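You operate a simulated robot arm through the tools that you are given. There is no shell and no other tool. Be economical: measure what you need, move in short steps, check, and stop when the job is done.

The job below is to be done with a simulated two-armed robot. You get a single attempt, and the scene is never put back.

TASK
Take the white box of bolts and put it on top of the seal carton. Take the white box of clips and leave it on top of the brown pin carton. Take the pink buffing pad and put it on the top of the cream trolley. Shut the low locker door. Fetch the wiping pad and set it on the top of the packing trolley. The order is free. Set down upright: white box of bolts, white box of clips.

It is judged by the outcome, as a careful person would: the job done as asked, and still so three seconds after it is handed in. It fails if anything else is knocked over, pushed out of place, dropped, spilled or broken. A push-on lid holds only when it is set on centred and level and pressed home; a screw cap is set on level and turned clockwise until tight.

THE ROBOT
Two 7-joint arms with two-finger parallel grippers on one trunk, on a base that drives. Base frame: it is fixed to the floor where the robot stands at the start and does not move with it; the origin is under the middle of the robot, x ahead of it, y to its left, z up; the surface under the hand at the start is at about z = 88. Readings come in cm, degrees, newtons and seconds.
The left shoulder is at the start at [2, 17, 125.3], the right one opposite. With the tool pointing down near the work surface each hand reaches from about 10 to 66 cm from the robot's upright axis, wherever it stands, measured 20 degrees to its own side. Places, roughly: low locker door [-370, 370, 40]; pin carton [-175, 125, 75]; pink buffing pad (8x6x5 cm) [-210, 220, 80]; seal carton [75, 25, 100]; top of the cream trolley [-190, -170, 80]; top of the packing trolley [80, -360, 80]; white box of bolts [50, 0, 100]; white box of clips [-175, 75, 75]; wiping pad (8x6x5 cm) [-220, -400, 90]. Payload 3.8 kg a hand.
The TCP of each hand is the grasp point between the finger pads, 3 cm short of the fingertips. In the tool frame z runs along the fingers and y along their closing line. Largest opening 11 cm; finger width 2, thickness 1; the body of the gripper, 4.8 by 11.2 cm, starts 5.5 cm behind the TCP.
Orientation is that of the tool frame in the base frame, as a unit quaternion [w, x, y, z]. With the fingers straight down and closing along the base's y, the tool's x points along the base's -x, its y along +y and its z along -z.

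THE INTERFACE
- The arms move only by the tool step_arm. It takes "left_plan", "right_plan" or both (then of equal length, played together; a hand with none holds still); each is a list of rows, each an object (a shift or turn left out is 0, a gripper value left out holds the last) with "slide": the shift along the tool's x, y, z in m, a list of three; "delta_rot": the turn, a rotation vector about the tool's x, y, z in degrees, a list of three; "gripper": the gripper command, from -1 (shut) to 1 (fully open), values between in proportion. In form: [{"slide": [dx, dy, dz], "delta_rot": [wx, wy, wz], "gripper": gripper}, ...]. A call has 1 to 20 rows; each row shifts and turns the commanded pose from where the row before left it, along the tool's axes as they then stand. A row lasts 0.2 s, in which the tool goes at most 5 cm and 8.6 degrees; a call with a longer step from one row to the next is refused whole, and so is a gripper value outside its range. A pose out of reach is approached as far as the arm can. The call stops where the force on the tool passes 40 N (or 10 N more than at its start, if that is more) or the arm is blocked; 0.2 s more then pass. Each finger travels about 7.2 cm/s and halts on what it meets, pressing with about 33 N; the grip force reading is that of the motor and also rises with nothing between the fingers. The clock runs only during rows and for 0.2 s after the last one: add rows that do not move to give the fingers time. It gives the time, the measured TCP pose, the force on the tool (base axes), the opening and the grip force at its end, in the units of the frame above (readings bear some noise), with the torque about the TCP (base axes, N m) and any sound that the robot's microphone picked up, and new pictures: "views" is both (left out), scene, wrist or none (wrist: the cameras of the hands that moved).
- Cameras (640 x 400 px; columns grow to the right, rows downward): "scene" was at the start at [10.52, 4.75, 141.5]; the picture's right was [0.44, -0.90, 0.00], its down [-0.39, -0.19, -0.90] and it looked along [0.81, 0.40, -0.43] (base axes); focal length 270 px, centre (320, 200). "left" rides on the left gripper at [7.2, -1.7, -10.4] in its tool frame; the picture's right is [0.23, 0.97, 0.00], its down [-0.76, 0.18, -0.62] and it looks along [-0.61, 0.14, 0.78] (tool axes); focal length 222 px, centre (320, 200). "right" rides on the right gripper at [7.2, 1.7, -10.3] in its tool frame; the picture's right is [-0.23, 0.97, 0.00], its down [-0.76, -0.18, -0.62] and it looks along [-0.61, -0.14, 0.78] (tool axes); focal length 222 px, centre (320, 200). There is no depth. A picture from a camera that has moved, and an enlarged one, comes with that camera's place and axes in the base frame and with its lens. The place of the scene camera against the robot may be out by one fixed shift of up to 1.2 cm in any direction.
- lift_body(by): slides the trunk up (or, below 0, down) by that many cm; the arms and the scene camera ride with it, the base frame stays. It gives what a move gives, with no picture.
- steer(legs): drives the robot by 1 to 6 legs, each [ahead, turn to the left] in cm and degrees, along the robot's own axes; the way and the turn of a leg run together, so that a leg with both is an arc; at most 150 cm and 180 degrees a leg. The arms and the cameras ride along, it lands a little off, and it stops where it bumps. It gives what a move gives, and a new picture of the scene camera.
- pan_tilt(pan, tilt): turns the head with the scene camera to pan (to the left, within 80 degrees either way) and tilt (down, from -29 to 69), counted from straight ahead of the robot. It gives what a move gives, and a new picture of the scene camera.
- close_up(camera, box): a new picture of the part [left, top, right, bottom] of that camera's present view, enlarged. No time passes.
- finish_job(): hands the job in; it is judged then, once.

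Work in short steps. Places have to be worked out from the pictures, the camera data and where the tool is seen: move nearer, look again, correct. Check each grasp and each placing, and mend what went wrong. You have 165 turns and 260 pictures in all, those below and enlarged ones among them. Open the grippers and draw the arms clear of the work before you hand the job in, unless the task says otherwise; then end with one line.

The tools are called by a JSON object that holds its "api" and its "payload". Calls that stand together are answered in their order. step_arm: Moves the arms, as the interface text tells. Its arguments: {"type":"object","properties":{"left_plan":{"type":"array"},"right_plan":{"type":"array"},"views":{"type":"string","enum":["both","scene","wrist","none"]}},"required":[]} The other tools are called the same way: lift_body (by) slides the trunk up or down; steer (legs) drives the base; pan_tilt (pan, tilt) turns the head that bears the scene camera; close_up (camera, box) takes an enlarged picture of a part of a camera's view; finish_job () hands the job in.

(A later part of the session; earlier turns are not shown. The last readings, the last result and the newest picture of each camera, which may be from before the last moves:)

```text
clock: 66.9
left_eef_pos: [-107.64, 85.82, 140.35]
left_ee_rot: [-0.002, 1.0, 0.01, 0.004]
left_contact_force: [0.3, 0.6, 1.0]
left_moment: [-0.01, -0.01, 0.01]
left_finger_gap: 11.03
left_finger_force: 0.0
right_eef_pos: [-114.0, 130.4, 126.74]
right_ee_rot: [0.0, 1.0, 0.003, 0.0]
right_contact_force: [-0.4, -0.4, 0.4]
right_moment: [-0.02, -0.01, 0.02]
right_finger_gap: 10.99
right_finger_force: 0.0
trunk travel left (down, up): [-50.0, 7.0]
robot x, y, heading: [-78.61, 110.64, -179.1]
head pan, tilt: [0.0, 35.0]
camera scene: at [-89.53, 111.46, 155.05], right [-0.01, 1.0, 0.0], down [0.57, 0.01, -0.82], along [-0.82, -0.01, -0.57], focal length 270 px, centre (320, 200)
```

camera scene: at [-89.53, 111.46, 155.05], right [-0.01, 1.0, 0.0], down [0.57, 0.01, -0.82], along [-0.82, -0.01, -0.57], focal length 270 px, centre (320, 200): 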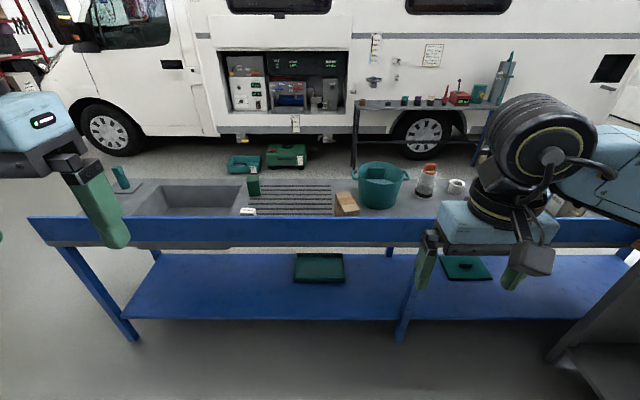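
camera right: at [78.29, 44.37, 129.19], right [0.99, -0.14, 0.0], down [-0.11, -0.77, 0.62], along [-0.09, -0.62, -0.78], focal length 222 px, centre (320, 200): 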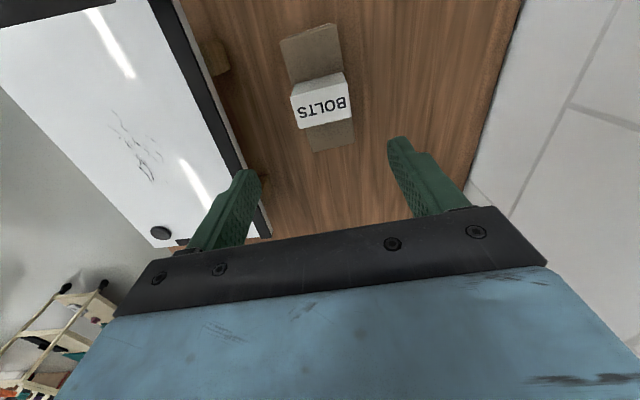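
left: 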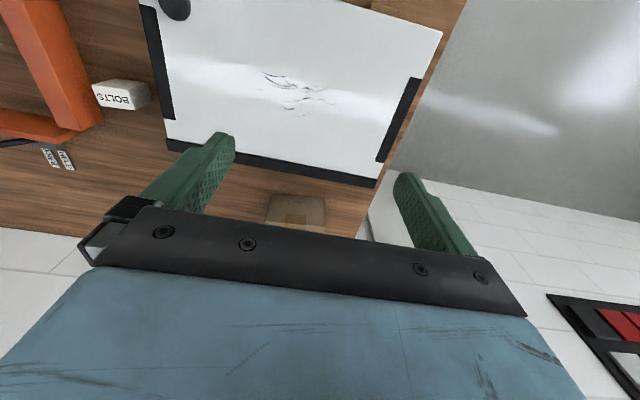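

A front rim hides the clips box. I'll come 40 cm closer and look down at it.

{"api": "steer", "payload": {"legs": [[40, -1]]}}

{"api": "pan_tilt", "payload": {"pan": 5, "tilt": 52}}

```text
clock: 69.3
left_eef_pos: [-147.28, 86.26, 140.35]
left_ee_rot: [-0.002, 1.0, 0.0, 0.004]
left_contact_force: [0.6, 0.4, 0.1]
left_moment: [0.02, 0.05, 0.01]
left_finger_gap: 10.99
left_finger_force: 0.0
right_eef_pos: [-152.82, 130.96, 126.74]
right_ee_rot: [0.0, 1.0, -0.006, 0.0]
right_contact_force: [-0.2, -0.3, 0.8]
right_moment: [0.02, -0.01, -0.03]
right_finger_gap: 10.98
right_finger_force: 0.1
trunk travel left (down, up): [-50.0, 7.0]
robot x, y, heading: [-117.94, 110.55, 179.8]
head pan, tilt: [0.0, 35.0]
camera scene: at [-128.65, 111.48, 155.04], right [0.0, 1.0, 0.0], down [0.57, 0.0, -0.82], along [-0.82, 0.0, -0.57], focal length 270 px, centre (320, 200)
```

scene: 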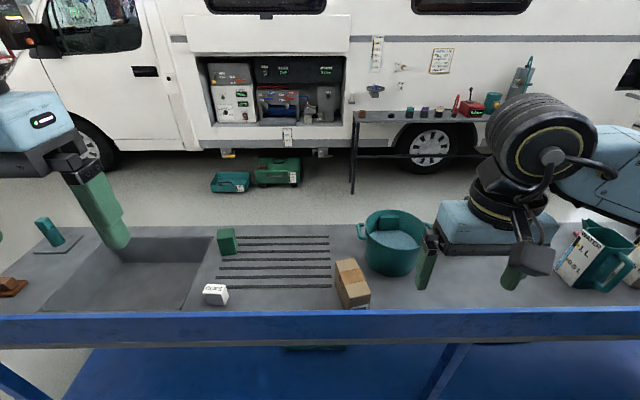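

```text
clock: 70.1
left_eef_pos: [-147.23, 86.29, 140.4]
left_ee_rot: [-0.001, 1.0, -0.001, 0.004]
left_contact_force: [-0.6, 0.4, -0.4]
left_moment: [-0.03, 0.03, 0.0]
left_finger_gap: 11.01
left_finger_force: 0.0
right_eef_pos: [-152.73, 130.94, 126.62]
right_ee_rot: [0.0, 1.0, -0.005, 0.0]
right_contact_force: [-0.1, -0.2, 0.3]
right_moment: [-0.01, -0.02, 0.01]
right_finger_gap: 10.99
right_finger_force: 0.1
trunk travel left (down, up): [-50.0, 7.0]
robot x, y, heading: [-117.97, 110.76, 179.9]
head pan, tilt: [5.0, 52.0]
camera scene: at [-127.28, 110.82, 152.61], right [-0.08, 1.0, 0.0], down [0.78, 0.06, -0.62], along [-0.61, -0.05, -0.79], focal length 270 px, centre (320, 200)
```

scene: 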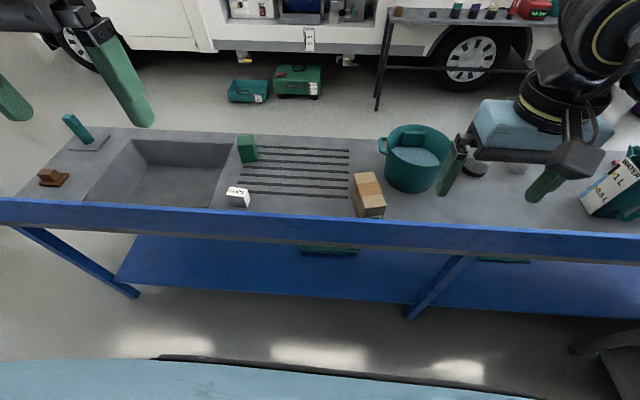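

By triangulation the clips box top is near [−183.6, 78.4, 82.4], the bench surface is at z≈77.5 and the front rim is at x≈−165, up to z≈95. I'll raise the right hand, lower the trunk 20 cm and drive to x≈−133.

{"api": "step_arm", "payload": {"right_plan": [{"slide": [0, 0, -0.05]}, {"slide": [0, 0, -0.05]}, {"slide": [0, 0, -0.04]}, {"slide": [0.04, 0, 0]}, {"slide": [0, 0, 0]}], "views": "none"}}

{"api": "lift_body", "payload": {"by": -20}}

{"api": "steer", "payload": {"legs": [[15, 0]]}}

```text
clock: 71.3
left_eef_pos: [-147.28, 86.26, 140.27]
left_ee_rot: [-0.002, 1.0, 0.0, 0.005]
left_contact_force: [-0.6, -0.2, -0.1]
left_moment: [-0.02, -0.02, -0.02]
left_finger_gap: 11.01
left_finger_force: 0.0
right_eef_pos: [-148.97, 130.89, 140.66]
right_ee_rot: [0.0, 1.0, -0.006, 0.001]
right_contact_force: [-0.5, 0.2, 0.8]
right_moment: [-0.01, -0.02, 0.01]
right_finger_gap: 11.0
right_finger_force: 0.0
trunk travel left (down, up): [-50.0, 7.0]
robot x, y, heading: [-117.88, 110.83, 179.7]
head pan, tilt: [5.0, 52.0]
```

```text
clock: 73.5
left_eef_pos: [-147.39, 86.14, 120.4]
left_ee_rot: [-0.002, 1.0, -0.001, 0.004]
left_contact_force: [-0.1, -0.2, 0.9]
left_moment: [-0.01, 0.01, 0.01]
left_finger_gap: 11.0
left_finger_force: 0.1
right_eef_pos: [-148.97, 131.02, 120.55]
right_ee_rot: [0.001, 1.0, -0.005, 0.0]
right_contact_force: [-0.2, 0.3, -0.5]
right_moment: [0.03, 0.03, 0.01]
right_finger_gap: 11.0
right_finger_force: 0.0
trunk travel left (down, up): [-30.0, 27.0]
robot x, y, heading: [-118.33, 110.82, 179.7]
head pan, tilt: [5.0, 52.0]
```

```text
clock: 74.9
left_eef_pos: [-162.37, 86.18, 120.42]
left_ee_rot: [-0.002, 1.0, 0.001, 0.004]
left_contact_force: [-0.2, 0.6, -0.2]
left_moment: [-0.02, -0.02, 0.03]
left_finger_gap: 11.0
left_finger_force: 0.1
right_eef_pos: [-163.99, 130.78, 120.65]
right_ee_rot: [0.0, 1.0, -0.004, 0.0]
right_contact_force: [-0.9, -0.4, -1.1]
right_moment: [0.0, -0.03, 0.0]
right_finger_gap: 11.0
right_finger_force: 0.0
trunk travel left (down, up): [-30.0, 27.0]
robot x, y, heading: [-132.91, 111.02, 179.9]
head pan, tilt: [5.0, 52.0]
camera scene: at [-142.42, 110.86, 132.59], right [-0.08, 1.0, 0.0], down [0.79, 0.07, -0.61], along [-0.61, -0.05, -0.79], focal length 270 px, centre (320, 200)
```

scene: 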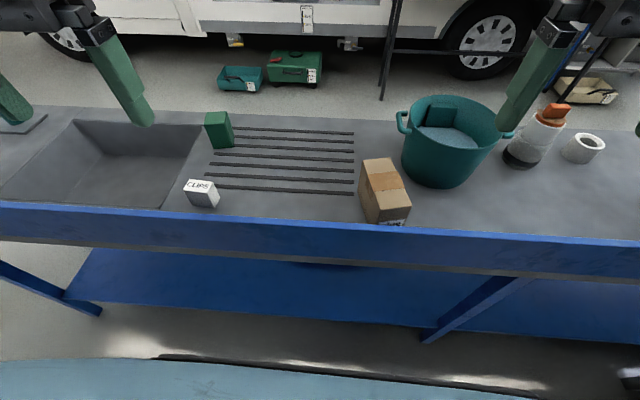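

The clips box is confirmed near [−183.5, 77.5]. I'll move the left hand above it to z≈97 and look.

{"api": "step_arm", "payload": {"left_plan": [{"slide": [-0.045, 0.02, 0]}, {"slide": [-0.045, 0.02, 0]}, {"slide": [-0.045, 0.02, 0]}, {"slide": [-0.045, 0.02, 0]}, {"slide": [-0.03, 0.007, 0.02]}, {"slide": [0, 0, 0.045]}, {"slide": [0, 0, 0.045]}, {"slide": [0, 0, 0.045]}, {"slide": [0, 0, 0.045]}, {"slide": [0, 0, 0.03], "gripper": 0.7}, {}], "views": "both"}}

```text
clock: 77.3
left_eef_pos: [-183.05, 77.61, 97.39]
left_ee_rot: [-0.002, 1.0, 0.001, 0.004]
left_contact_force: [0.0, -0.3, -0.5]
left_moment: [-0.01, 0.03, 0.01]
left_finger_gap: 9.38
left_finger_force: 0.1
right_eef_pos: [-163.88, 131.07, 120.73]
right_ee_rot: [0.0, 1.0, -0.005, 0.001]
right_contact_force: [-0.8, 0.4, 0.6]
right_moment: [0.02, -0.01, -0.03]
right_finger_gap: 11.0
right_finger_force: 0.0
trunk travel left (down, up): [-30.0, 27.0]
robot x, y, heading: [-133.36, 110.78, 179.9]
head pan, tilt: [5.0, 52.0]
camera scene: at [-142.3, 110.86, 132.6], right [-0.08, 1.0, 0.0], down [0.79, 0.07, -0.62], along [-0.61, -0.05, -0.79], focal length 270 px, centre (320, 200)
camera left: at [-175.84, 79.25, 107.74], right [0.23, -0.97, 0.0], down [-0.77, -0.18, 0.62], along [-0.6, -0.14, -0.79], focal length 222 px, centre (320, 200)
```

scene: 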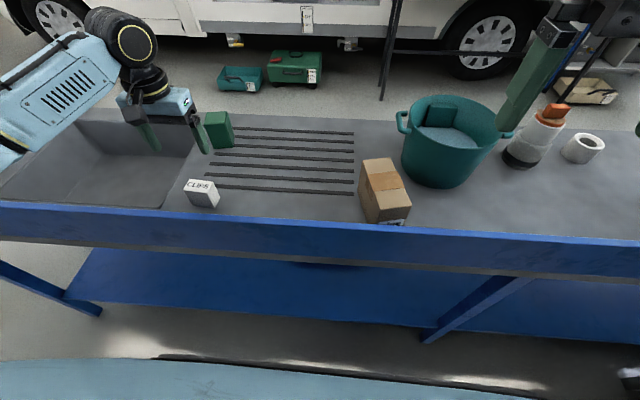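
left: 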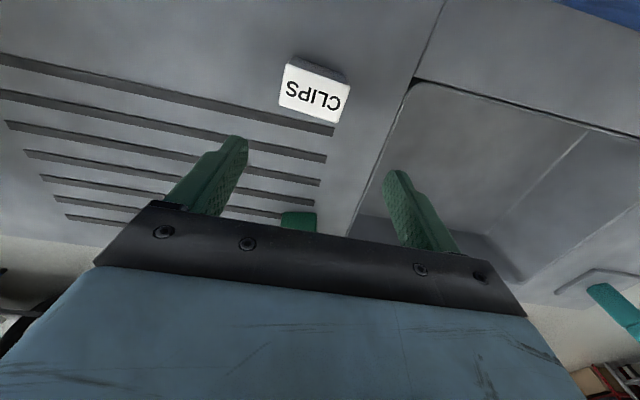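

The wrist view combined with the scene puts the box top nearer z≈86, centred at about [−180.6, 78.7] and turned ~4° clockwise. I'll correct for that, lower to 92 and look again.

{"api": "step_arm", "payload": {"left_plan": [{"slide": [0.024, -0.011, 0]}, {"delta_rot": [0, 0, 4]}, {"slide": [0, 0, 0.03]}, {"slide": [0, 0, 0.02]}, {}], "views": "both"}}

```text
clock: 78.5
left_eef_pos: [-180.57, 78.91, 92.36]
left_ee_rot: [-0.001, 0.999, -0.034, 0.003]
left_contact_force: [0.0, 0.1, 0.4]
left_moment: [0.01, 0.03, -0.03]
left_finger_gap: 9.34
left_finger_force: 0.0
right_eef_pos: [-163.88, 130.95, 120.67]
right_ee_rot: [0.001, 1.0, -0.005, -0.001]
right_contact_force: [-0.1, -0.3, -0.3]
right_moment: [-0.01, -0.01, -0.01]
right_finger_gap: 10.97
right_finger_force: 0.0
trunk travel left (down, up): [-30.0, 27.0]
robot x, y, heading: [-132.63, 110.98, 180.0]
head pan, tilt: [5.0, 52.0]
camera scene: at [-142.3, 110.86, 132.6], right [-0.08, 1.0, 0.0], down [0.79, 0.07, -0.62], along [-0.61, -0.05, -0.79], focal length 270 px, centre (320, 200)
camera left: at [-173.28, 80.04, 102.72], right [0.16, -0.99, 0.0], down [-0.78, -0.13, 0.62], along [-0.61, -0.1, -0.79], focal length 222 px, centre (320, 200)
```

scene: 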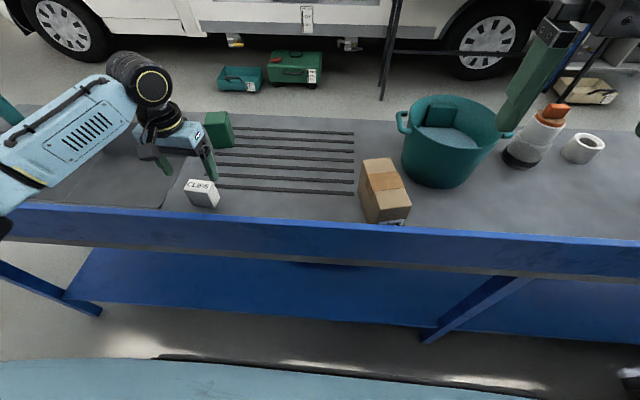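
left: 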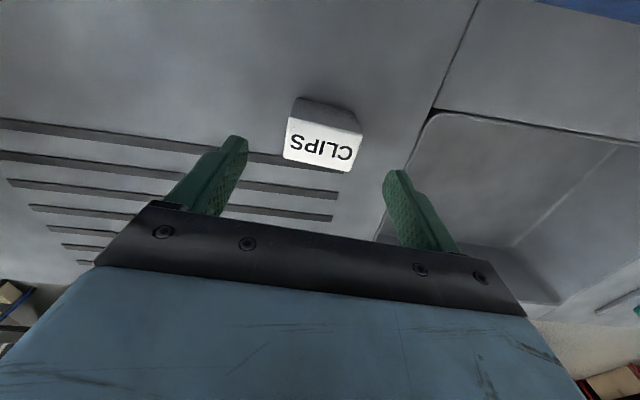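

By wrist triangulation the box top is at z≈86.4, centred at [−180.2, 78.75]. I'll go down to TCP z≈85 and grip.

{"api": "step_arm", "payload": {"left_plan": [{"slide": [0.004, 0.001, 0.03]}, {"slide": [0, 0, 0.03]}, {"slide": [0, 0, 0.014]}, {"gripper": -1}, {"gripper": -1}, {"gripper": -1}], "views": "wrist"}}

```text
clock: 79.9
left_eef_pos: [-180.21, 78.65, 84.98]
left_ee_rot: [-0.001, 0.999, -0.034, 0.004]
left_contact_force: [-0.4, 0.9, 0.0]
left_moment: [0.0, -0.03, 0.03]
left_finger_gap: 5.98
left_finger_force: 33.2
right_eef_pos: [-163.93, 130.89, 120.64]
right_ee_rot: [0.0, 1.0, -0.004, 0.0]
right_contact_force: [-0.5, 0.1, -0.3]
right_moment: [-0.01, 0.0, -0.03]
right_finger_gap: 11.01
right_finger_force: 0.0
trunk travel left (down, up): [-30.0, 27.0]
robot x, y, heading: [-132.85, 111.05, 179.8]
head pan, tilt: [5.0, 52.0]
camera left: at [-172.9, 79.81, 95.4], right [0.16, -0.99, 0.0], down [-0.78, -0.13, 0.62], along [-0.61, -0.1, -0.79], focal length 222 px, centre (320, 200)
```

left: 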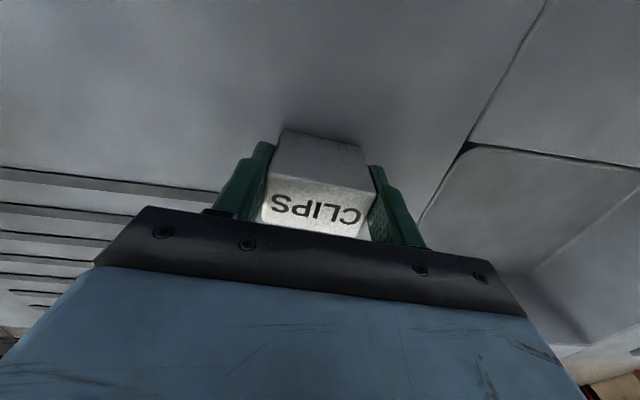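

Gripped at 5.98 cm. I'll lift, then turn the robot 20° to the right so the left hand comes toward the pin carton.

{"api": "step_arm", "payload": {"left_plan": [{"slide": [0, 0, -0.02]}, {"slide": [0, 0, -0.045]}, {"slide": [0, 0, -0.045]}, {"slide": [0, 0, -0.045]}, {"slide": [0, 0, -0.045]}, {"slide": [0, 0, -0.045]}, {"slide": [0, 0, -0.045]}, {"slide": [0.045, 0, 0]}, {"slide": [0.045, 0, 0]}, {}], "views": "none"}}

{"api": "steer", "payload": {"legs": [[0, -20]]}}

{"api": "pan_tilt", "payload": {"pan": 0, "tilt": 52}}

```text
clock: 82.1
left_eef_pos: [-171.34, 77.84, 113.78]
left_ee_rot: [-0.001, 0.999, -0.033, 0.005]
left_contact_force: [0.3, 0.0, -0.6]
left_moment: [-0.01, 0.0, 0.0]
left_finger_gap: 5.95
left_finger_force: 33.5
right_eef_pos: [-163.94, 130.9, 120.6]
right_ee_rot: [0.0, 1.0, -0.004, -0.001]
right_contact_force: [-0.2, -0.4, 0.7]
right_moment: [-0.01, 0.03, 0.03]
right_finger_gap: 10.97
right_finger_force: 0.1
trunk travel left (down, up): [-30.0, 27.0]
robot x, y, heading: [-133.35, 110.8, 179.9]
head pan, tilt: [5.0, 52.0]
```

```text
clock: 83.5
left_eef_pos: [-180.28, 92.99, 113.82]
left_ee_rot: [-0.001, 0.978, -0.207, 0.005]
left_contact_force: [-0.4, 0.0, -1.0]
left_moment: [0.0, 0.01, -0.01]
left_finger_gap: 5.97
left_finger_force: 33.3
right_eef_pos: [-155.18, 140.29, 120.62]
right_ee_rot: [0.0, 0.984, -0.179, 0.0]
right_contact_force: [0.7, -0.1, -0.4]
right_moment: [-0.01, 0.02, 0.01]
right_finger_gap: 10.99
right_finger_force: 0.0
trunk travel left (down, up): [-30.0, 27.0]
robot x, y, heading: [-133.01, 110.97, 159.8]
head pan, tilt: [5.0, 52.0]
camera scene: at [-141.94, 114.21, 132.6], right [0.26, 0.97, 0.0], down [0.76, -0.21, -0.62], along [-0.59, 0.16, -0.79], focal length 270 px, centre (320, 200)
```

scene: 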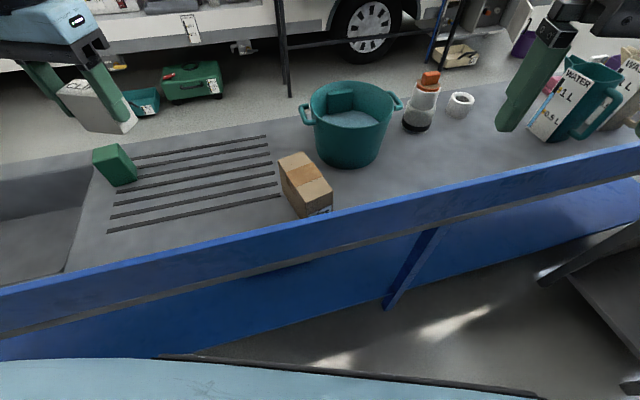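

```text
clock: 84.2
left_eef_pos: [-180.14, 92.81, 113.96]
left_ee_rot: [-0.001, 0.978, -0.207, 0.005]
left_contact_force: [0.2, -0.3, -0.9]
left_moment: [0.01, -0.02, 0.0]
left_finger_gap: 5.94
left_finger_force: 32.8
right_eef_pos: [-155.16, 140.2, 120.68]
right_ee_rot: [-0.001, 0.984, -0.178, 0.0]
right_contact_force: [0.7, 0.3, 0.6]
right_moment: [0.03, -0.01, 0.0]
right_finger_gap: 11.0
right_finger_force: 0.0
trunk travel left (down, up): [-30.0, 27.0]
robot x, y, heading: [-133.08, 111.0, 159.8]
head pan, tilt: [0.0, 52.0]
camera scene: at [-141.76, 114.78, 132.6], right [0.34, 0.94, 0.0], down [0.74, -0.27, -0.62], along [-0.58, 0.21, -0.79], focal length 270 px, centre (320, 200)
```

scene: 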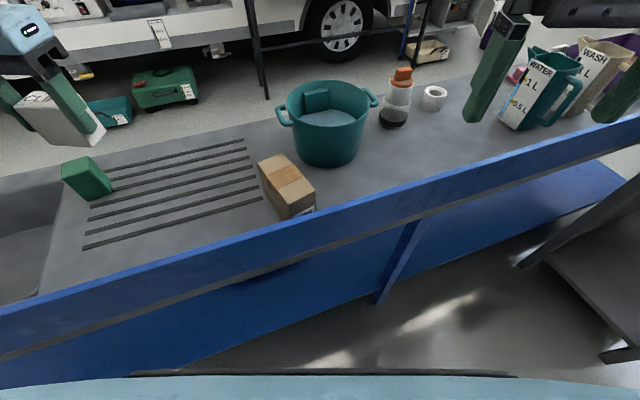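

The carton top is somewhere near [−181, 121]. I'll swing the held box about 15 cm toward it, up high, and look with the wrist camera.

{"api": "step_arm", "payload": {"left_plan": [{"slide": [-0.01, -0.036, 0]}, {"slide": [-0.011, -0.036, 0]}, {"slide": [-0.011, -0.036, 0]}, {"slide": [-0.01, -0.036, 0]}, {}], "views": "both"}}

```text
clock: 85.4
left_eef_pos: [-178.34, 107.67, 113.9]
left_ee_rot: [-0.002, 0.978, -0.207, 0.005]
left_contact_force: [0.7, -0.5, -0.3]
left_moment: [0.03, 0.0, 0.03]
left_finger_gap: 5.96
left_finger_force: 32.8
right_eef_pos: [-155.13, 140.26, 120.7]
right_ee_rot: [0.0, 0.984, -0.178, 0.001]
right_contact_force: [-0.3, -1.1, -0.2]
right_moment: [-0.01, 0.02, 0.01]
right_finger_gap: 11.0
right_finger_force: 0.1
trunk travel left (down, up): [-30.0, 27.0]
robot x, y, heading: [-132.53, 110.79, 159.8]
head pan, tilt: [0.0, 52.0]
camera scene: at [-141.76, 114.73, 132.6], right [0.34, 0.94, 0.0], down [0.74, -0.27, -0.62], along [-0.58, 0.21, -0.79], focal length 270 px, centre (320, 200)
camera left: at [-171.11, 106.36, 124.29], right [-0.19, -0.98, 0.0], down [-0.77, 0.15, 0.62], along [-0.61, 0.12, -0.79], focal length 222 px, centre (320, 200)
```

scene: 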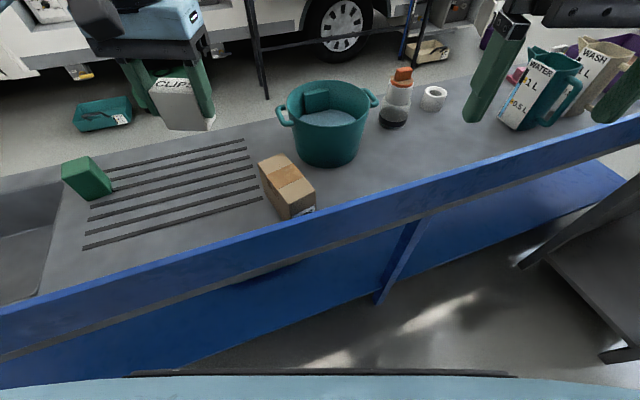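
left: 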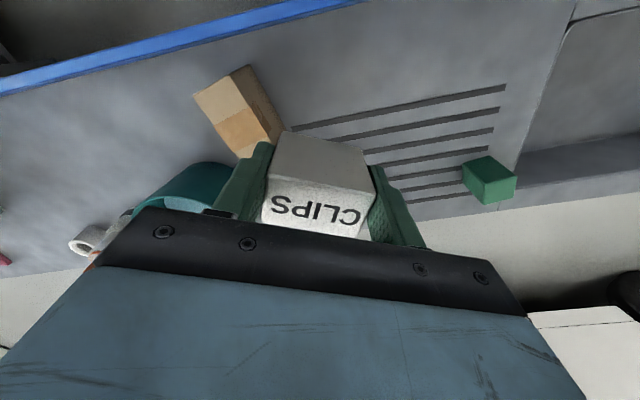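

I'll zoom in on the carton in the wrist and scene views to get its corners.

{"api": "close_up", "payload": {"camera": "left", "box": [170, 50, 310, 170]}}

{"api": "close_up", "payload": {"camera": "scene", "box": [240, 130, 380, 230]}}

```text
3.33 times, centred on (240, 110) of left
camera zoom: at [-171.11, 106.36, 124.29], right [-0.19, -0.98, 0.0], down [-0.77, 0.15, 0.62], along [-0.61, 0.12, -0.79], focal length 740 px, centre (587, 500)
```

zoom: 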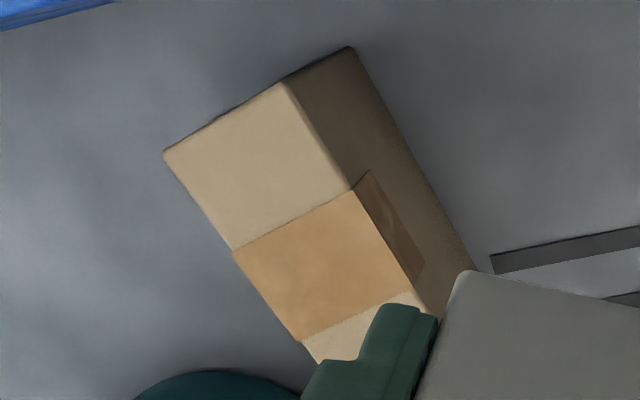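

```text
4.00 times, centred on (310, 180) of scene
camera zoom: at [-141.76, 114.73, 132.6], right [0.34, 0.94, 0.0], down [0.74, -0.27, -0.62], along [-0.58, 0.21, -0.79], focal length 1079 px, centre (360, 280)
```

zoom: 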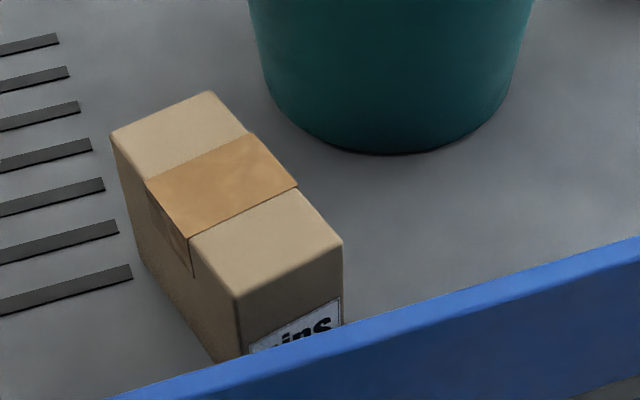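

The carton top is at z≈91.5, centred near [−181.1, 120.3], with its long axis turned 14°. I'll rotate the held box to lie squarely across it, move over the centre and come down to z≈100.

{"api": "step_arm", "payload": {"left_plan": [{"delta_rot": [0, 0, -7.5]}, {"delta_rot": [0, 0, -7.5]}, {"delta_rot": [0, 0, -7.5]}, {"delta_rot": [0, 0, -7.5]}, {"delta_rot": [0, 0, -6]}, {"slide": [0, -0.043, 0]}, {"slide": [0, -0.043, 0]}, {"slide": [0, -0.043, 0]}, {"slide": [0, 0, 0.045]}, {"slide": [0, 0, 0.045]}, {"slide": [0, 0, 0.045]}, {}], "views": "both"}}

```text
clock: 88.0
left_eef_pos: [-181.12, 120.28, 100.25]
left_ee_rot: [0.001, 0.994, 0.105, 0.004]
left_contact_force: [-0.2, -0.1, -0.1]
left_moment: [0.04, 0.01, 0.01]
left_finger_gap: 5.95
left_finger_force: 32.6
right_eef_pos: [-155.13, 140.29, 120.58]
right_ee_rot: [0.0, 0.984, -0.178, 0.0]
right_contact_force: [-0.1, 0.5, 0.2]
right_moment: [-0.01, -0.05, 0.0]
right_finger_gap: 11.0
right_finger_force: 0.0
trunk travel left (down, up): [-30.0, 27.0]
robot x, y, heading: [-133.36, 111.01, 159.8]
head pan, tilt: [0.0, 52.0]
camera scene: at [-141.73, 114.82, 132.6], right [0.34, 0.94, 0.0], down [0.74, -0.27, -0.62], along [-0.58, 0.21, -0.79], focal length 270 px, centre (320, 200)
camera left: at [-174.44, 123.43, 110.59], right [0.43, -0.9, 0.0], down [-0.71, -0.33, 0.62], along [-0.56, -0.27, -0.79], focal length 222 px, centre (320, 200)
```

scene: 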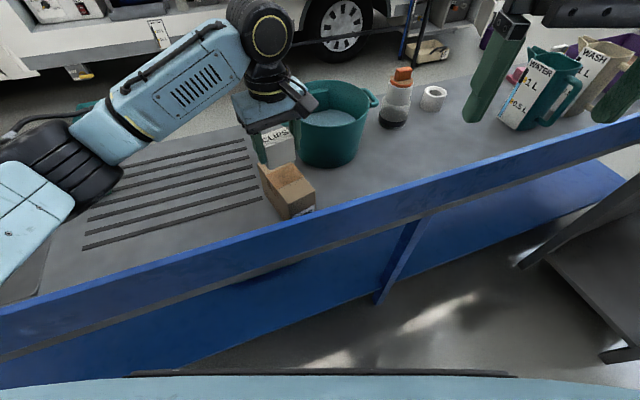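
left: 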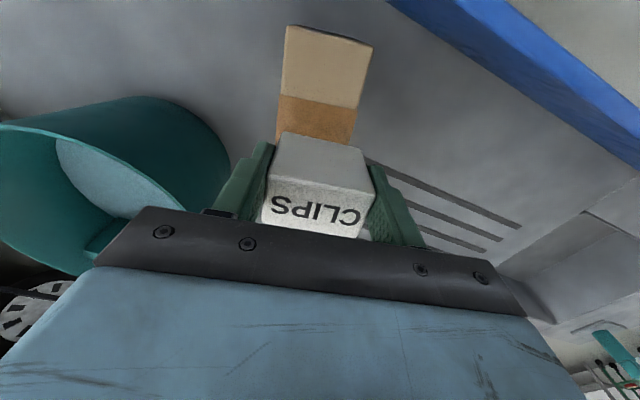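

It's well lined up with the carton and the bucket is clear. I'll nudge +0.4 in y and lower slowly to touch near z≈95.5.

{"api": "step_arm", "payload": {"left_plan": [{"slide": [0, -0.004, 0.02]}, {"slide": [0, 0, 0.018]}, {"slide": [0, 0, 0.006]}, {"slide": [0, 0, 0.003]}, {}], "views": "wrist"}}

```text
clock: 89.2
left_eef_pos: [-180.88, 120.89, 95.99]
left_ee_rot: [-0.001, 0.995, 0.105, 0.002]
left_contact_force: [-3.0, -2.4, 23.4]
left_moment: [-0.38, -0.01, -0.05]
left_finger_gap: 5.96
left_finger_force: 32.7
right_eef_pos: [-154.9, 140.18, 120.67]
right_ee_rot: [0.0, 0.984, -0.178, -0.001]
right_contact_force: [-0.2, -0.4, 0.7]
right_moment: [0.01, 0.0, 0.02]
right_finger_gap: 11.02
right_finger_force: 0.1
trunk travel left (down, up): [-30.0, 27.0]
robot x, y, heading: [-133.11, 111.07, 159.9]
head pan, tilt: [0.0, 52.0]
camera left: at [-174.25, 123.99, 106.32], right [0.43, -0.9, 0.0], down [-0.71, -0.34, 0.62], along [-0.56, -0.26, -0.78], focal length 222 px, centre (320, 200)
```

left: 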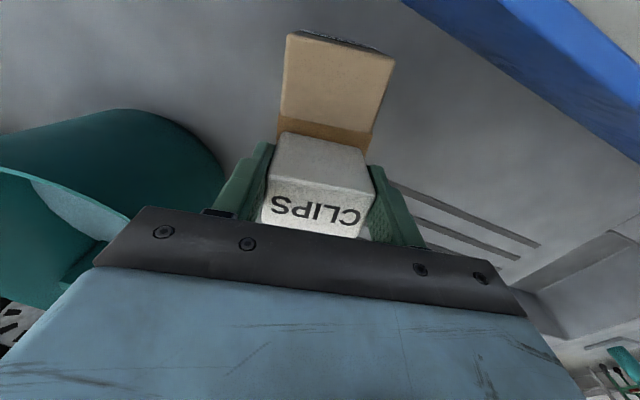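

Contact at 23 N, centred on the carton. I'll ease up 2 mm, open a little, then lift away.

{"api": "step_arm", "payload": {"left_plan": [{"slide": [0, 0, -0.002]}, {"gripper": 0.15}, {"gripper": 0.35}, {"gripper": 0.35}, {"slide": [0, 0, -0.03]}, {"slide": [0, 0, -0.04]}, {"slide": [0, 0, -0.045]}, {"slide": [0, 0, -0.045]}, {"slide": [0, 0, -0.045]}, {"slide": [0, 0, -0.045]}, {}], "views": "both"}}

```text
clock: 91.6
left_eef_pos: [-181.52, 120.59, 120.91]
left_ee_rot: [0.0, 0.994, 0.106, 0.005]
left_contact_force: [0.0, 0.4, -0.6]
left_moment: [-0.03, -0.04, 0.0]
left_finger_gap: 7.4
left_finger_force: 0.0
right_eef_pos: [-155.29, 140.27, 120.59]
right_ee_rot: [0.0, 0.984, -0.178, 0.0]
right_contact_force: [0.6, 1.3, -0.8]
right_moment: [-0.02, 0.03, 0.05]
right_finger_gap: 10.97
right_finger_force: 0.1
trunk travel left (down, up): [-30.0, 27.0]
robot x, y, heading: [-132.97, 110.86, 159.6]
head pan, tilt: [0.0, 52.0]
camera scene: at [-141.8, 114.79, 132.59], right [0.34, 0.94, 0.0], down [0.74, -0.27, -0.62], along [-0.58, 0.21, -0.79], focal length 270 px, centre (320, 200)
camera left: at [-174.75, 123.76, 131.31], right [0.43, -0.9, 0.0], down [-0.71, -0.33, 0.62], along [-0.56, -0.27, -0.79], focal length 222 px, centre (320, 200)
```

scene: 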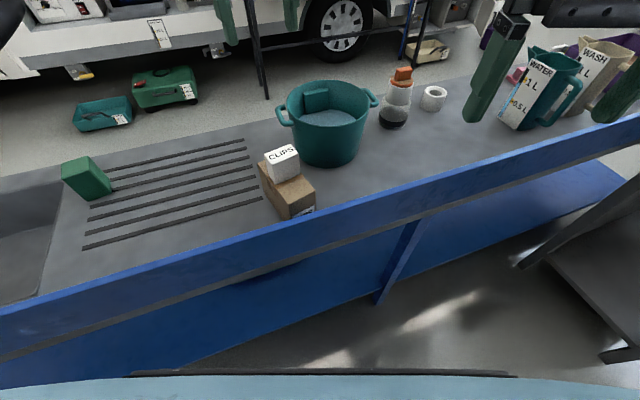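
left: 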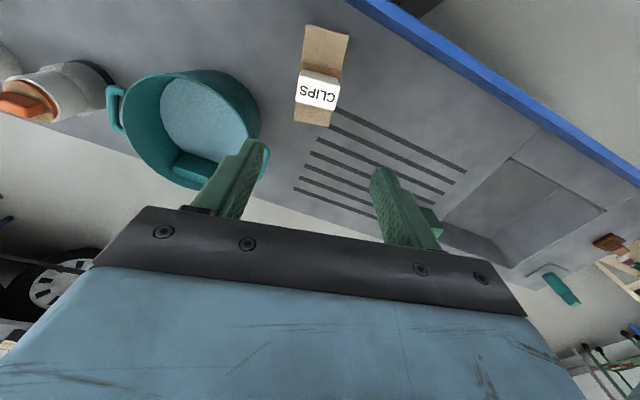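

The clips box sits well on the pin carton. I'll retract the left hand, back off, and look toward the pink pad at the right end of the bench (a pink item is visible behind the WATER jug).

{"api": "step_arm", "payload": {"left_plan": [{"slide": [0, 0, -0.02]}, {"slide": [0.045, 0.03, 0]}, {"slide": [0.045, 0.02, 0]}, {"slide": [0.045, 0.02, 0]}, {"slide": [0.045, 0.02, 0]}, {"delta_rot": [0, 0, 8]}, {"delta_rot": [0, 0, 8]}, {"delta_rot": [0, 0, 8]}, {"delta_rot": [0, 0, 8]}, {"slide": [0.03, 0.02, 0], "gripper": 1}, {}], "views": "none"}}

{"api": "steer", "payload": {"legs": [[-25, 0]]}}

{"api": "pan_tilt", "payload": {"pan": -30, "tilt": 25}}

```text
refused: row 2 steps farther than a row can; nothing moved
```

```text
clock: 93.4
left_eef_pos: [-157.53, 111.86, 120.97]
left_ee_rot: [0.0, 0.994, 0.105, 0.003]
left_contact_force: [-0.2, 0.5, 1.0]
left_moment: [0.0, 0.0, 0.02]
left_finger_gap: 7.43
left_finger_force: 0.1
right_eef_pos: [-131.45, 131.53, 120.62]
right_ee_rot: [0.0, 0.984, -0.179, -0.001]
right_contact_force: [0.0, 0.8, 0.6]
right_moment: [0.02, 0.06, 0.02]
right_finger_gap: 11.01
right_finger_force: 0.1
trunk travel left (down, up): [-30.0, 27.0]
robot x, y, heading: [-109.15, 101.66, 159.9]
head pan, tilt: [0.0, 52.0]
camera scene: at [-118.07, 106.1, 132.61], right [0.35, 0.94, 0.0], down [0.74, -0.27, -0.62], along [-0.58, 0.21, -0.79], focal length 270 px, centre (320, 200)
```

scene: 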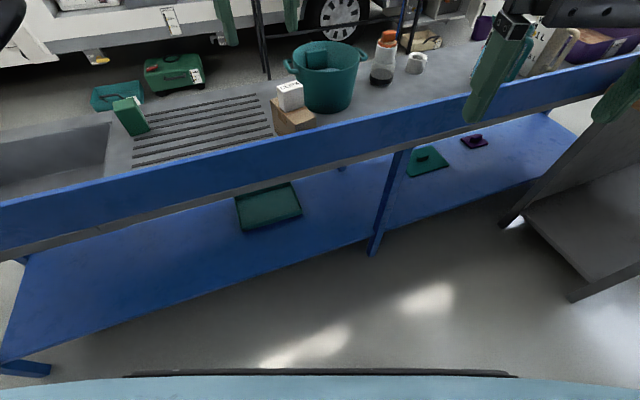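

```text
clock: 94.4
left_eef_pos: [-157.65, 111.89, 120.87]
left_ee_rot: [0.0, 0.994, 0.105, 0.004]
left_contact_force: [0.3, 0.2, 0.2]
left_moment: [0.02, -0.01, 0.0]
left_finger_gap: 7.44
left_finger_force: 0.0
right_eef_pos: [-131.62, 131.64, 120.66]
right_ee_rot: [-0.001, 0.984, -0.179, 0.001]
right_contact_force: [0.7, -0.5, 0.2]
right_moment: [0.0, -0.02, 0.02]
right_finger_gap: 11.03
right_finger_force: 0.1
trunk travel left (down, up): [-30.0, 27.0]
robot x, y, heading: [-109.16, 101.84, 159.8]
head pan, tilt: [-30.0, 25.0]
camera scene: at [-116.99, 110.61, 136.61], right [0.77, 0.64, 0.0], down [0.27, -0.33, -0.91], along [-0.58, 0.7, -0.42], focal length 270 px, centre (320, 200)
```

scene: 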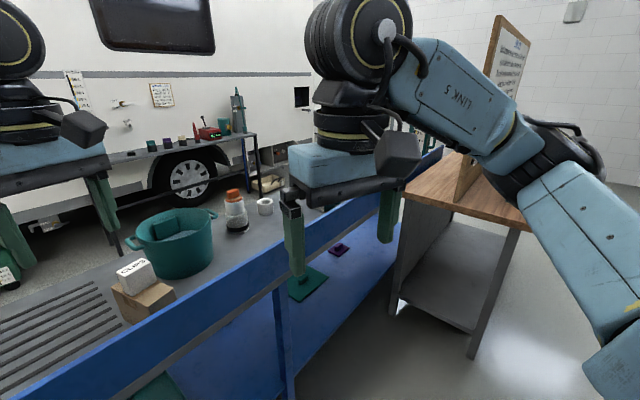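

The retract was refused, but backing up was clear. I'll tuck the left hand now, then raise the trunk to see over things.

{"api": "step_arm", "payload": {"left_plan": [{"slide": [0.035, 0.03, 0]}, {"slide": [0.035, 0.03, 0]}, {"slide": [0.035, 0.03, 0]}, {"delta_rot": [0, 0, 8]}, {"delta_rot": [0, 0, 8]}, {"delta_rot": [0, 0, 8]}, {"delta_rot": [0, 0, 8]}, {"slide": [0.02, 0.03, 0], "gripper": 1}, {}], "views": "none"}}

{"api": "lift_body", "payload": {"by": 26}}

{"api": "pan_tilt", "payload": {"pan": -20, "tilt": 20}}

```text
clock: 96.4
left_eef_pos: [-144.71, 102.05, 120.96]
left_ee_rot: [0.0, 0.985, -0.174, 0.004]
left_contact_force: [-0.2, 0.3, 0.2]
left_moment: [-0.05, 0.0, -0.01]
left_finger_gap: 11.01
left_finger_force: 0.1
right_eef_pos: [-131.53, 131.72, 120.51]
right_ee_rot: [-0.001, 0.984, -0.179, 0.0]
right_contact_force: [0.0, -0.4, 0.2]
right_moment: [0.02, 0.01, 0.0]
right_finger_gap: 11.01
right_finger_force: 0.0
trunk travel left (down, up): [-30.0, 27.0]
robot x, y, heading: [-109.25, 102.14, 160.0]
head pan, tilt: [-30.0, 25.0]
```

```text
clock: 99.1
left_eef_pos: [-144.89, 101.93, 147.04]
left_ee_rot: [0.0, 0.985, -0.174, 0.003]
left_contact_force: [0.0, -0.5, -1.4]
left_moment: [-0.01, -0.01, -0.02]
left_finger_gap: 11.0
left_finger_force: 0.1
right_eef_pos: [-131.57, 131.65, 146.6]
right_ee_rot: [0.0, 0.984, -0.179, 0.0]
right_contact_force: [-0.7, 0.0, 0.2]
right_moment: [0.01, 0.0, 0.01]
right_finger_gap: 11.0
right_finger_force: 0.0
trunk travel left (down, up): [-56.0, 1.0]
robot x, y, heading: [-109.28, 101.86, 159.8]
head pan, tilt: [-30.0, 25.0]
```

```text
clock: 99.8
left_eef_pos: [-144.86, 101.88, 146.94]
left_ee_rot: [0.0, 0.985, -0.173, 0.005]
left_contact_force: [-0.5, -0.3, -0.4]
left_moment: [-0.01, -0.05, 0.02]
left_finger_gap: 10.97
left_finger_force: 0.1
right_eef_pos: [-131.64, 131.54, 146.66]
right_ee_rot: [0.001, 0.984, -0.179, 0.0]
right_contact_force: [0.2, -0.1, 0.5]
right_moment: [0.0, -0.01, 0.02]
right_finger_gap: 11.02
right_finger_force: 0.1
trunk travel left (down, up): [-56.0, 1.0]
robot x, y, heading: [-109.82, 102.47, 160.1]
head pan, tilt: [-20.0, 20.0]
camera scene: at [-118.2, 109.55, 163.42], right [0.65, 0.76, 0.0], down [0.26, -0.22, -0.94], along [-0.72, 0.61, -0.34], focal length 270 px, centre (320, 200)
```

scene: 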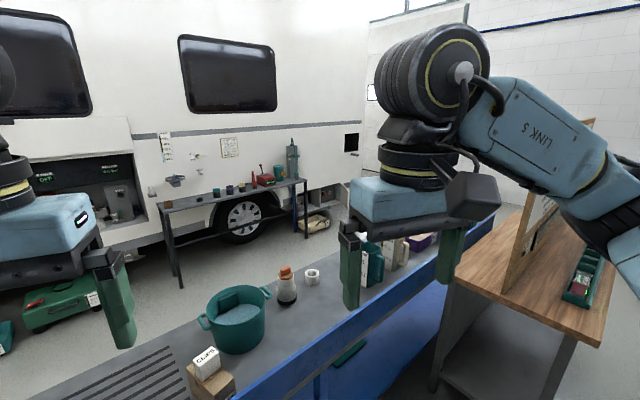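

The pink pad lies toward the back of the bench and out of reach from this side. The bench's far aisle is wide, so I'll go round its left (−y) end and look.

{"api": "steer", "payload": {"legs": [[0, 110], [150, 0], [0, -90]]}}

{"api": "pan_tilt", "payload": {"pan": -15, "tilt": 25}}

```text
clock: 115.7
left_eef_pos: [-140.7, -61.27, 147.11]
left_ee_rot: [-0.001, 1.0, 0.012, 0.003]
left_contact_force: [0.5, 0.5, 1.0]
left_moment: [0.01, 0.02, 0.0]
left_finger_gap: 10.99
left_finger_force: 0.0
right_eef_pos: [-139.25, -28.91, 146.46]
right_ee_rot: [0.0, 1.0, 0.005, 0.0]
right_contact_force: [0.0, -0.7, 0.3]
right_moment: [0.03, 0.01, 0.02]
right_finger_gap: 10.99
right_finger_force: 0.0
trunk travel left (down, up): [-56.0, 1.0]
robot x, y, heading: [-107.65, -48.64, -178.9]
head pan, tilt: [-20.0, 20.0]
camera scene: at [-118.44, -44.68, 163.42], right [0.33, 0.95, 0.0], down [0.32, -0.11, -0.94], along [-0.89, 0.31, -0.34], focal length 270 px, centre (320, 200)
```

scene: 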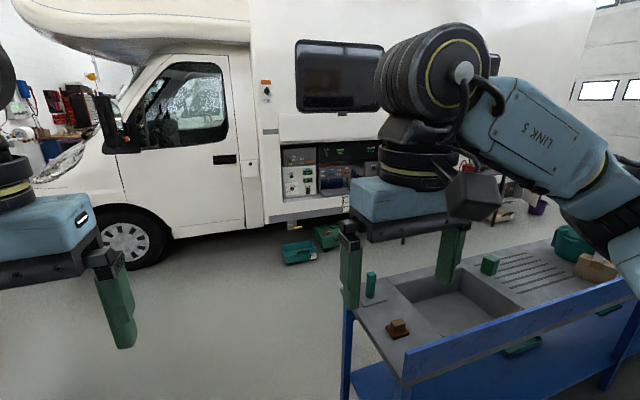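

```text
clock: 116.3
left_eef_pos: [-140.72, -61.36, 147.04]
left_ee_rot: [-0.001, 1.0, 0.011, 0.004]
left_contact_force: [0.3, 0.0, 0.5]
left_moment: [-0.02, -0.02, 0.01]
left_finger_gap: 10.98
left_finger_force: 0.0
right_eef_pos: [-139.05, -28.95, 146.56]
right_ee_rot: [0.0, 1.0, 0.005, 0.0]
right_contact_force: [-0.8, 0.3, 0.1]
right_moment: [-0.02, 0.01, 0.0]
right_finger_gap: 11.0
right_finger_force: 0.0
trunk travel left (down, up): [-56.0, 1.0]
robot x, y, heading: [-107.8, -48.36, -179.0]
head pan, tilt: [-15.0, 25.0]
camera scene: at [-118.57, -45.48, 162.62], right [0.24, 0.97, 0.0], down [0.41, -0.1, -0.91], along [-0.88, 0.22, -0.42], focal length 270 px, centre (320, 200)
```

scene: 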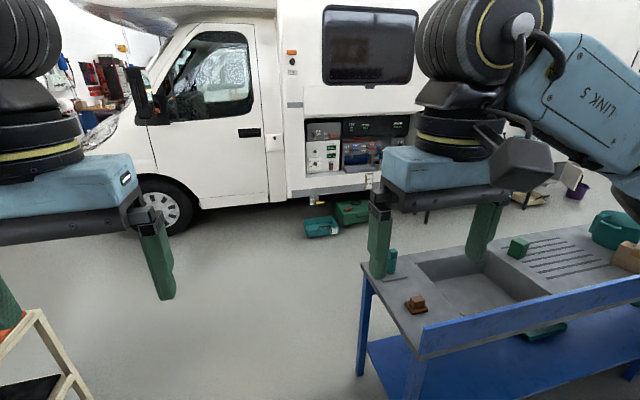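

The aisle looks clear and the bench ends near y≈0. I'll drive past its end and up the aisle at x≈−260.

{"api": "steer", "payload": {"legs": [[0, -1], [150, 0], [0, -90]]}}

{"api": "pan_tilt", "payload": {"pan": 0, "tilt": 20}}

```text
clock: 127.8
left_eef_pos: [-267.79, -15.0, 147.11]
left_ee_rot: [0.002, 0.711, -0.704, 0.004]
left_contact_force: [-0.4, -0.5, -0.1]
left_moment: [-0.03, 0.0, 0.03]
left_finger_gap: 10.99
left_finger_force: 0.1
right_eef_pos: [-235.53, -16.99, 146.58]
right_ee_rot: [0.001, -0.706, 0.708, 0.0]
right_contact_force: [0.7, -0.4, -0.5]
right_moment: [-0.01, 0.02, -0.01]
right_finger_gap: 11.01
right_finger_force: 0.1
trunk travel left (down, up): [-56.0, 1.0]
robot x, y, heading: [-255.06, -48.11, 90.3]
head pan, tilt: [-15.0, 25.0]
camera scene: at [-252.9, -36.48, 162.61], right [0.97, -0.25, 0.0], down [-0.11, -0.41, -0.91], along [0.23, 0.88, -0.42], focal length 270 px, centre (320, 200)
```

scene: 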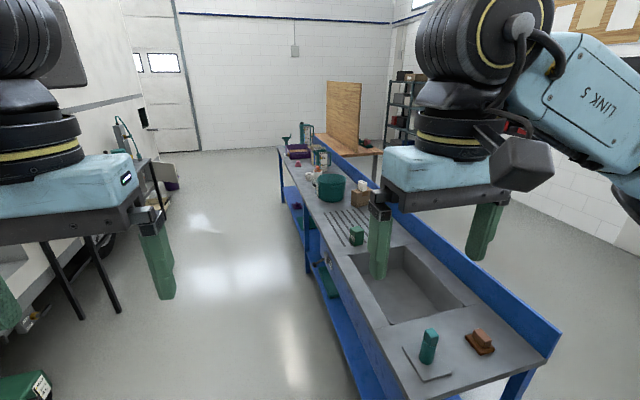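

```text
clock: 128.6
left_eef_pos: [-268.02, -14.9, 146.9]
left_ee_rot: [0.002, 0.711, -0.703, 0.004]
left_contact_force: [-0.2, 0.1, 0.3]
left_moment: [0.0, 0.02, -0.03]
left_finger_gap: 11.02
left_finger_force: 0.1
right_eef_pos: [-235.45, -17.0, 146.65]
right_ee_rot: [-0.001, -0.707, 0.708, 0.0]
right_contact_force: [-0.3, -0.5, -1.1]
right_moment: [-0.06, -0.01, 0.0]
right_finger_gap: 10.98
right_finger_force: 0.2
trunk travel left (down, up): [-56.0, 1.0]
robot x, y, heading: [-255.15, -48.25, 90.3]
head pan, tilt: [0.0, 20.0]
camera scene: at [-255.28, -36.08, 163.42], right [1.0, 0.0, 0.0], down [0.0, -0.34, -0.94], along [0.0, 0.94, -0.34], focal length 270 px, centre (320, 200)
```

scene: 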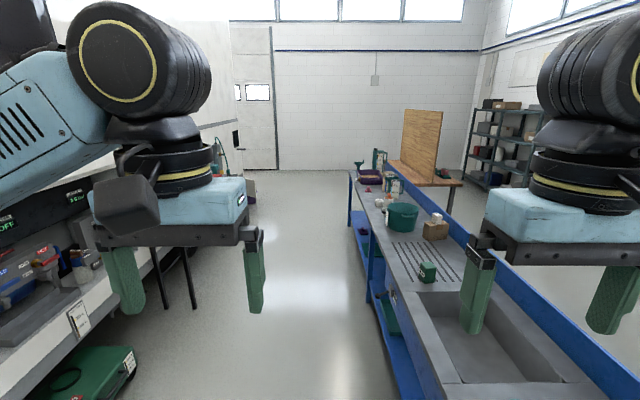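

The aisle is clear. I'll drive ahead to y≈150, drifting slightly west.

{"api": "steer", "payload": {"legs": [[100, 4], [100, -4]]}}

{"api": "pan_tilt", "payload": {"pan": -20, "tilt": 35}}

```text
clock: 138.6
left_eef_pos: [-277.83, 186.35, 147.05]
left_ee_rot: [0.003, 0.715, -0.7, 0.004]
left_contact_force: [-0.2, -0.1, -0.6]
left_moment: [-0.02, 0.0, -0.01]
left_finger_gap: 11.01
left_finger_force: 0.1
right_eef_pos: [-245.49, 184.51, 146.61]
right_ee_rot: [0.0, 0.711, -0.704, -0.001]
right_contact_force: [-0.5, 0.1, 0.2]
right_moment: [0.0, 0.0, -0.05]
right_finger_gap: 11.0
right_finger_force: 0.0
trunk travel left (down, up): [-56.0, 1.0]
robot x, y, heading: [-265.29, 153.22, 90.9]
head pan, tilt: [0.0, 20.0]
camera scene: at [-264.96, 165.31, 163.43], right [1.0, 0.02, 0.0], down [0.01, -0.34, -0.94], along [-0.01, 0.94, -0.34], focal length 270 px, centre (320, 200)
```

scene: 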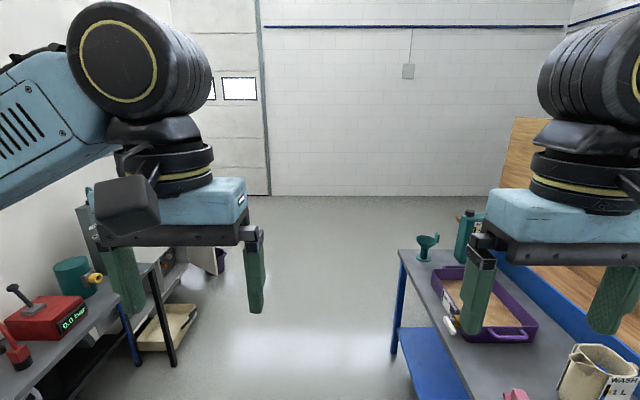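

```text
clock: 139.5
left_eef_pos: [-277.83, 186.25, 147.07]
left_ee_rot: [0.002, 0.715, -0.7, 0.004]
left_contact_force: [0.0, -0.2, -0.8]
left_moment: [0.01, 0.0, 0.0]
left_finger_gap: 10.99
left_finger_force: 0.1
right_eef_pos: [-245.33, 184.65, 146.72]
right_ee_rot: [0.0, 0.711, -0.703, 0.0]
right_contact_force: [0.1, 0.2, 0.0]
right_moment: [0.01, 0.02, -0.03]
right_finger_gap: 10.99
right_finger_force: 0.1
trunk travel left (down, up): [-56.0, 1.0]
robot x, y, heading: [-264.53, 153.31, 90.8]
head pan, tilt: [-20.0, 35.0]
camera scene: at [-261.94, 164.32, 161.04], right [0.94, -0.33, 0.0], down [-0.19, -0.54, -0.82], along [0.27, 0.77, -0.57], focal length 270 px, centre (320, 200)
```

scene: 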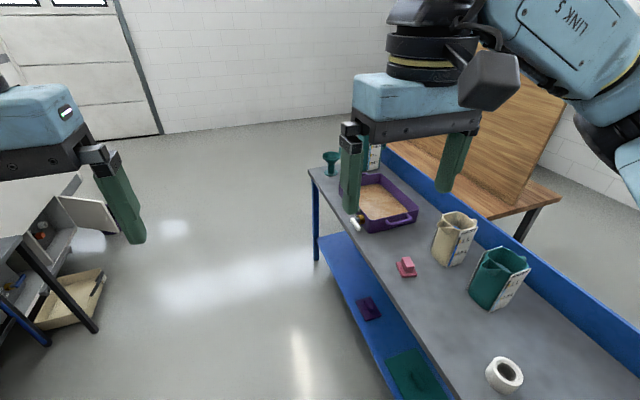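

The pink pad is at about [−209, 218]. I'll drive level with it, turn to face +x, and lower the trunk.

{"api": "steer", "payload": {"legs": [[68, 0], [0, -91]]}}

{"api": "lift_body", "payload": {"by": -27}}

{"api": "pan_tilt", "payload": {"pan": 0, "tilt": 45}}

```text
clock: 147.0
left_eef_pos: [-232.38, 231.67, 147.02]
left_ee_rot: [-0.005, 0.005, 1.0, -0.001]
left_contact_force: [-0.7, 0.3, -0.1]
left_moment: [0.03, 0.01, -0.01]
left_finger_gap: 10.98
left_finger_force: 0.0
right_eef_pos: [-235.16, 199.39, 146.57]
right_ee_rot: [0.0, 0.01, 1.0, -0.001]
right_contact_force: [0.1, -0.1, 0.2]
right_moment: [0.02, 0.01, 0.02]
right_finger_gap: 11.01
right_finger_force: 0.0
trunk travel left (down, up): [-56.0, 1.0]
robot x, y, heading: [-265.83, 219.93, -0.8]
head pan, tilt: [-20.0, 35.0]
camera scene: at [-255.36, 217.4, 161.04], right [-0.36, -0.93, 0.0], down [-0.54, 0.2, -0.82], along [0.77, -0.29, -0.57], focal length 270 px, centre (320, 200)
```

scene: 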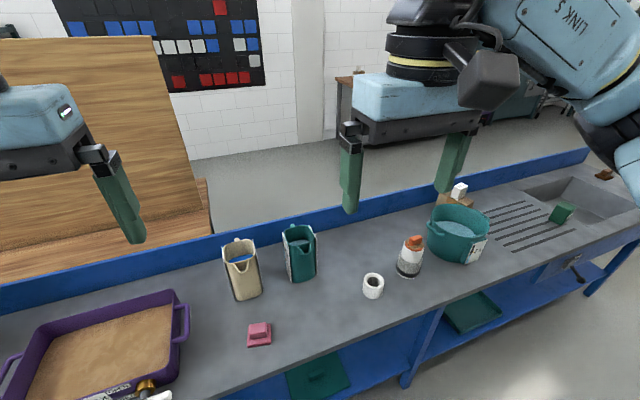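

```text
clock: 149.8
left_eef_pos: [-232.56, 231.68, 120.1]
left_ee_rot: [-0.004, 0.005, 1.0, 0.0]
left_contact_force: [0.3, 0.5, 0.2]
left_moment: [0.01, -0.02, -0.01]
left_finger_gap: 11.03
left_finger_force: 0.0
right_eef_pos: [-234.98, 199.45, 119.67]
right_ee_rot: [0.0, 0.01, 1.0, 0.0]
right_contact_force: [0.4, 0.0, -0.4]
right_moment: [-0.02, -0.03, -0.02]
right_finger_gap: 10.98
right_finger_force: 0.1
trunk travel left (down, up): [-29.0, 28.0]
robot x, y, heading: [-266.14, 220.14, -1.0]
head pan, tilt: [-20.0, 35.0]
```

```text
clock: 150.6
left_eef_pos: [-232.43, 231.75, 120.05]
left_ee_rot: [-0.004, 0.006, 1.0, -0.001]
left_contact_force: [0.7, 0.3, -0.9]
left_moment: [0.01, 0.0, -0.01]
left_finger_gap: 11.0
left_finger_force: 0.1
right_eef_pos: [-235.13, 199.5, 119.69]
right_ee_rot: [0.0, 0.01, 1.0, 0.0]
right_contact_force: [1.0, -0.2, -0.3]
right_moment: [0.0, -0.03, 0.0]
right_finger_gap: 10.99
right_finger_force: 0.0
trunk travel left (down, up): [-29.0, 28.0]
robot x, y, heading: [-266.01, 219.94, -0.9]
head pan, tilt: [0.0, 45.0]
camera scene: at [-255.46, 220.41, 132.56], right [-0.02, -1.0, 0.0], down [-0.71, 0.01, -0.71], along [0.71, -0.01, -0.71], focal length 270 px, centre (320, 200)
```

scene: 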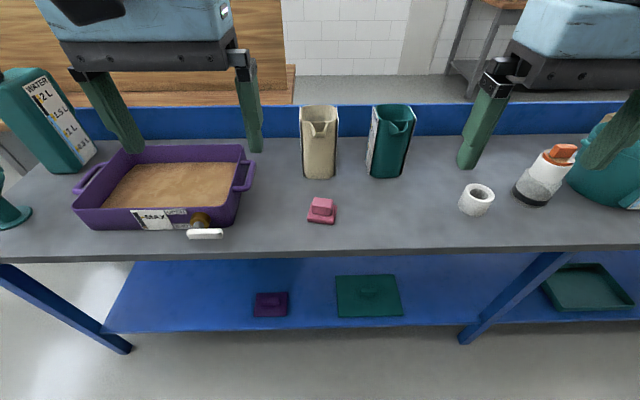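

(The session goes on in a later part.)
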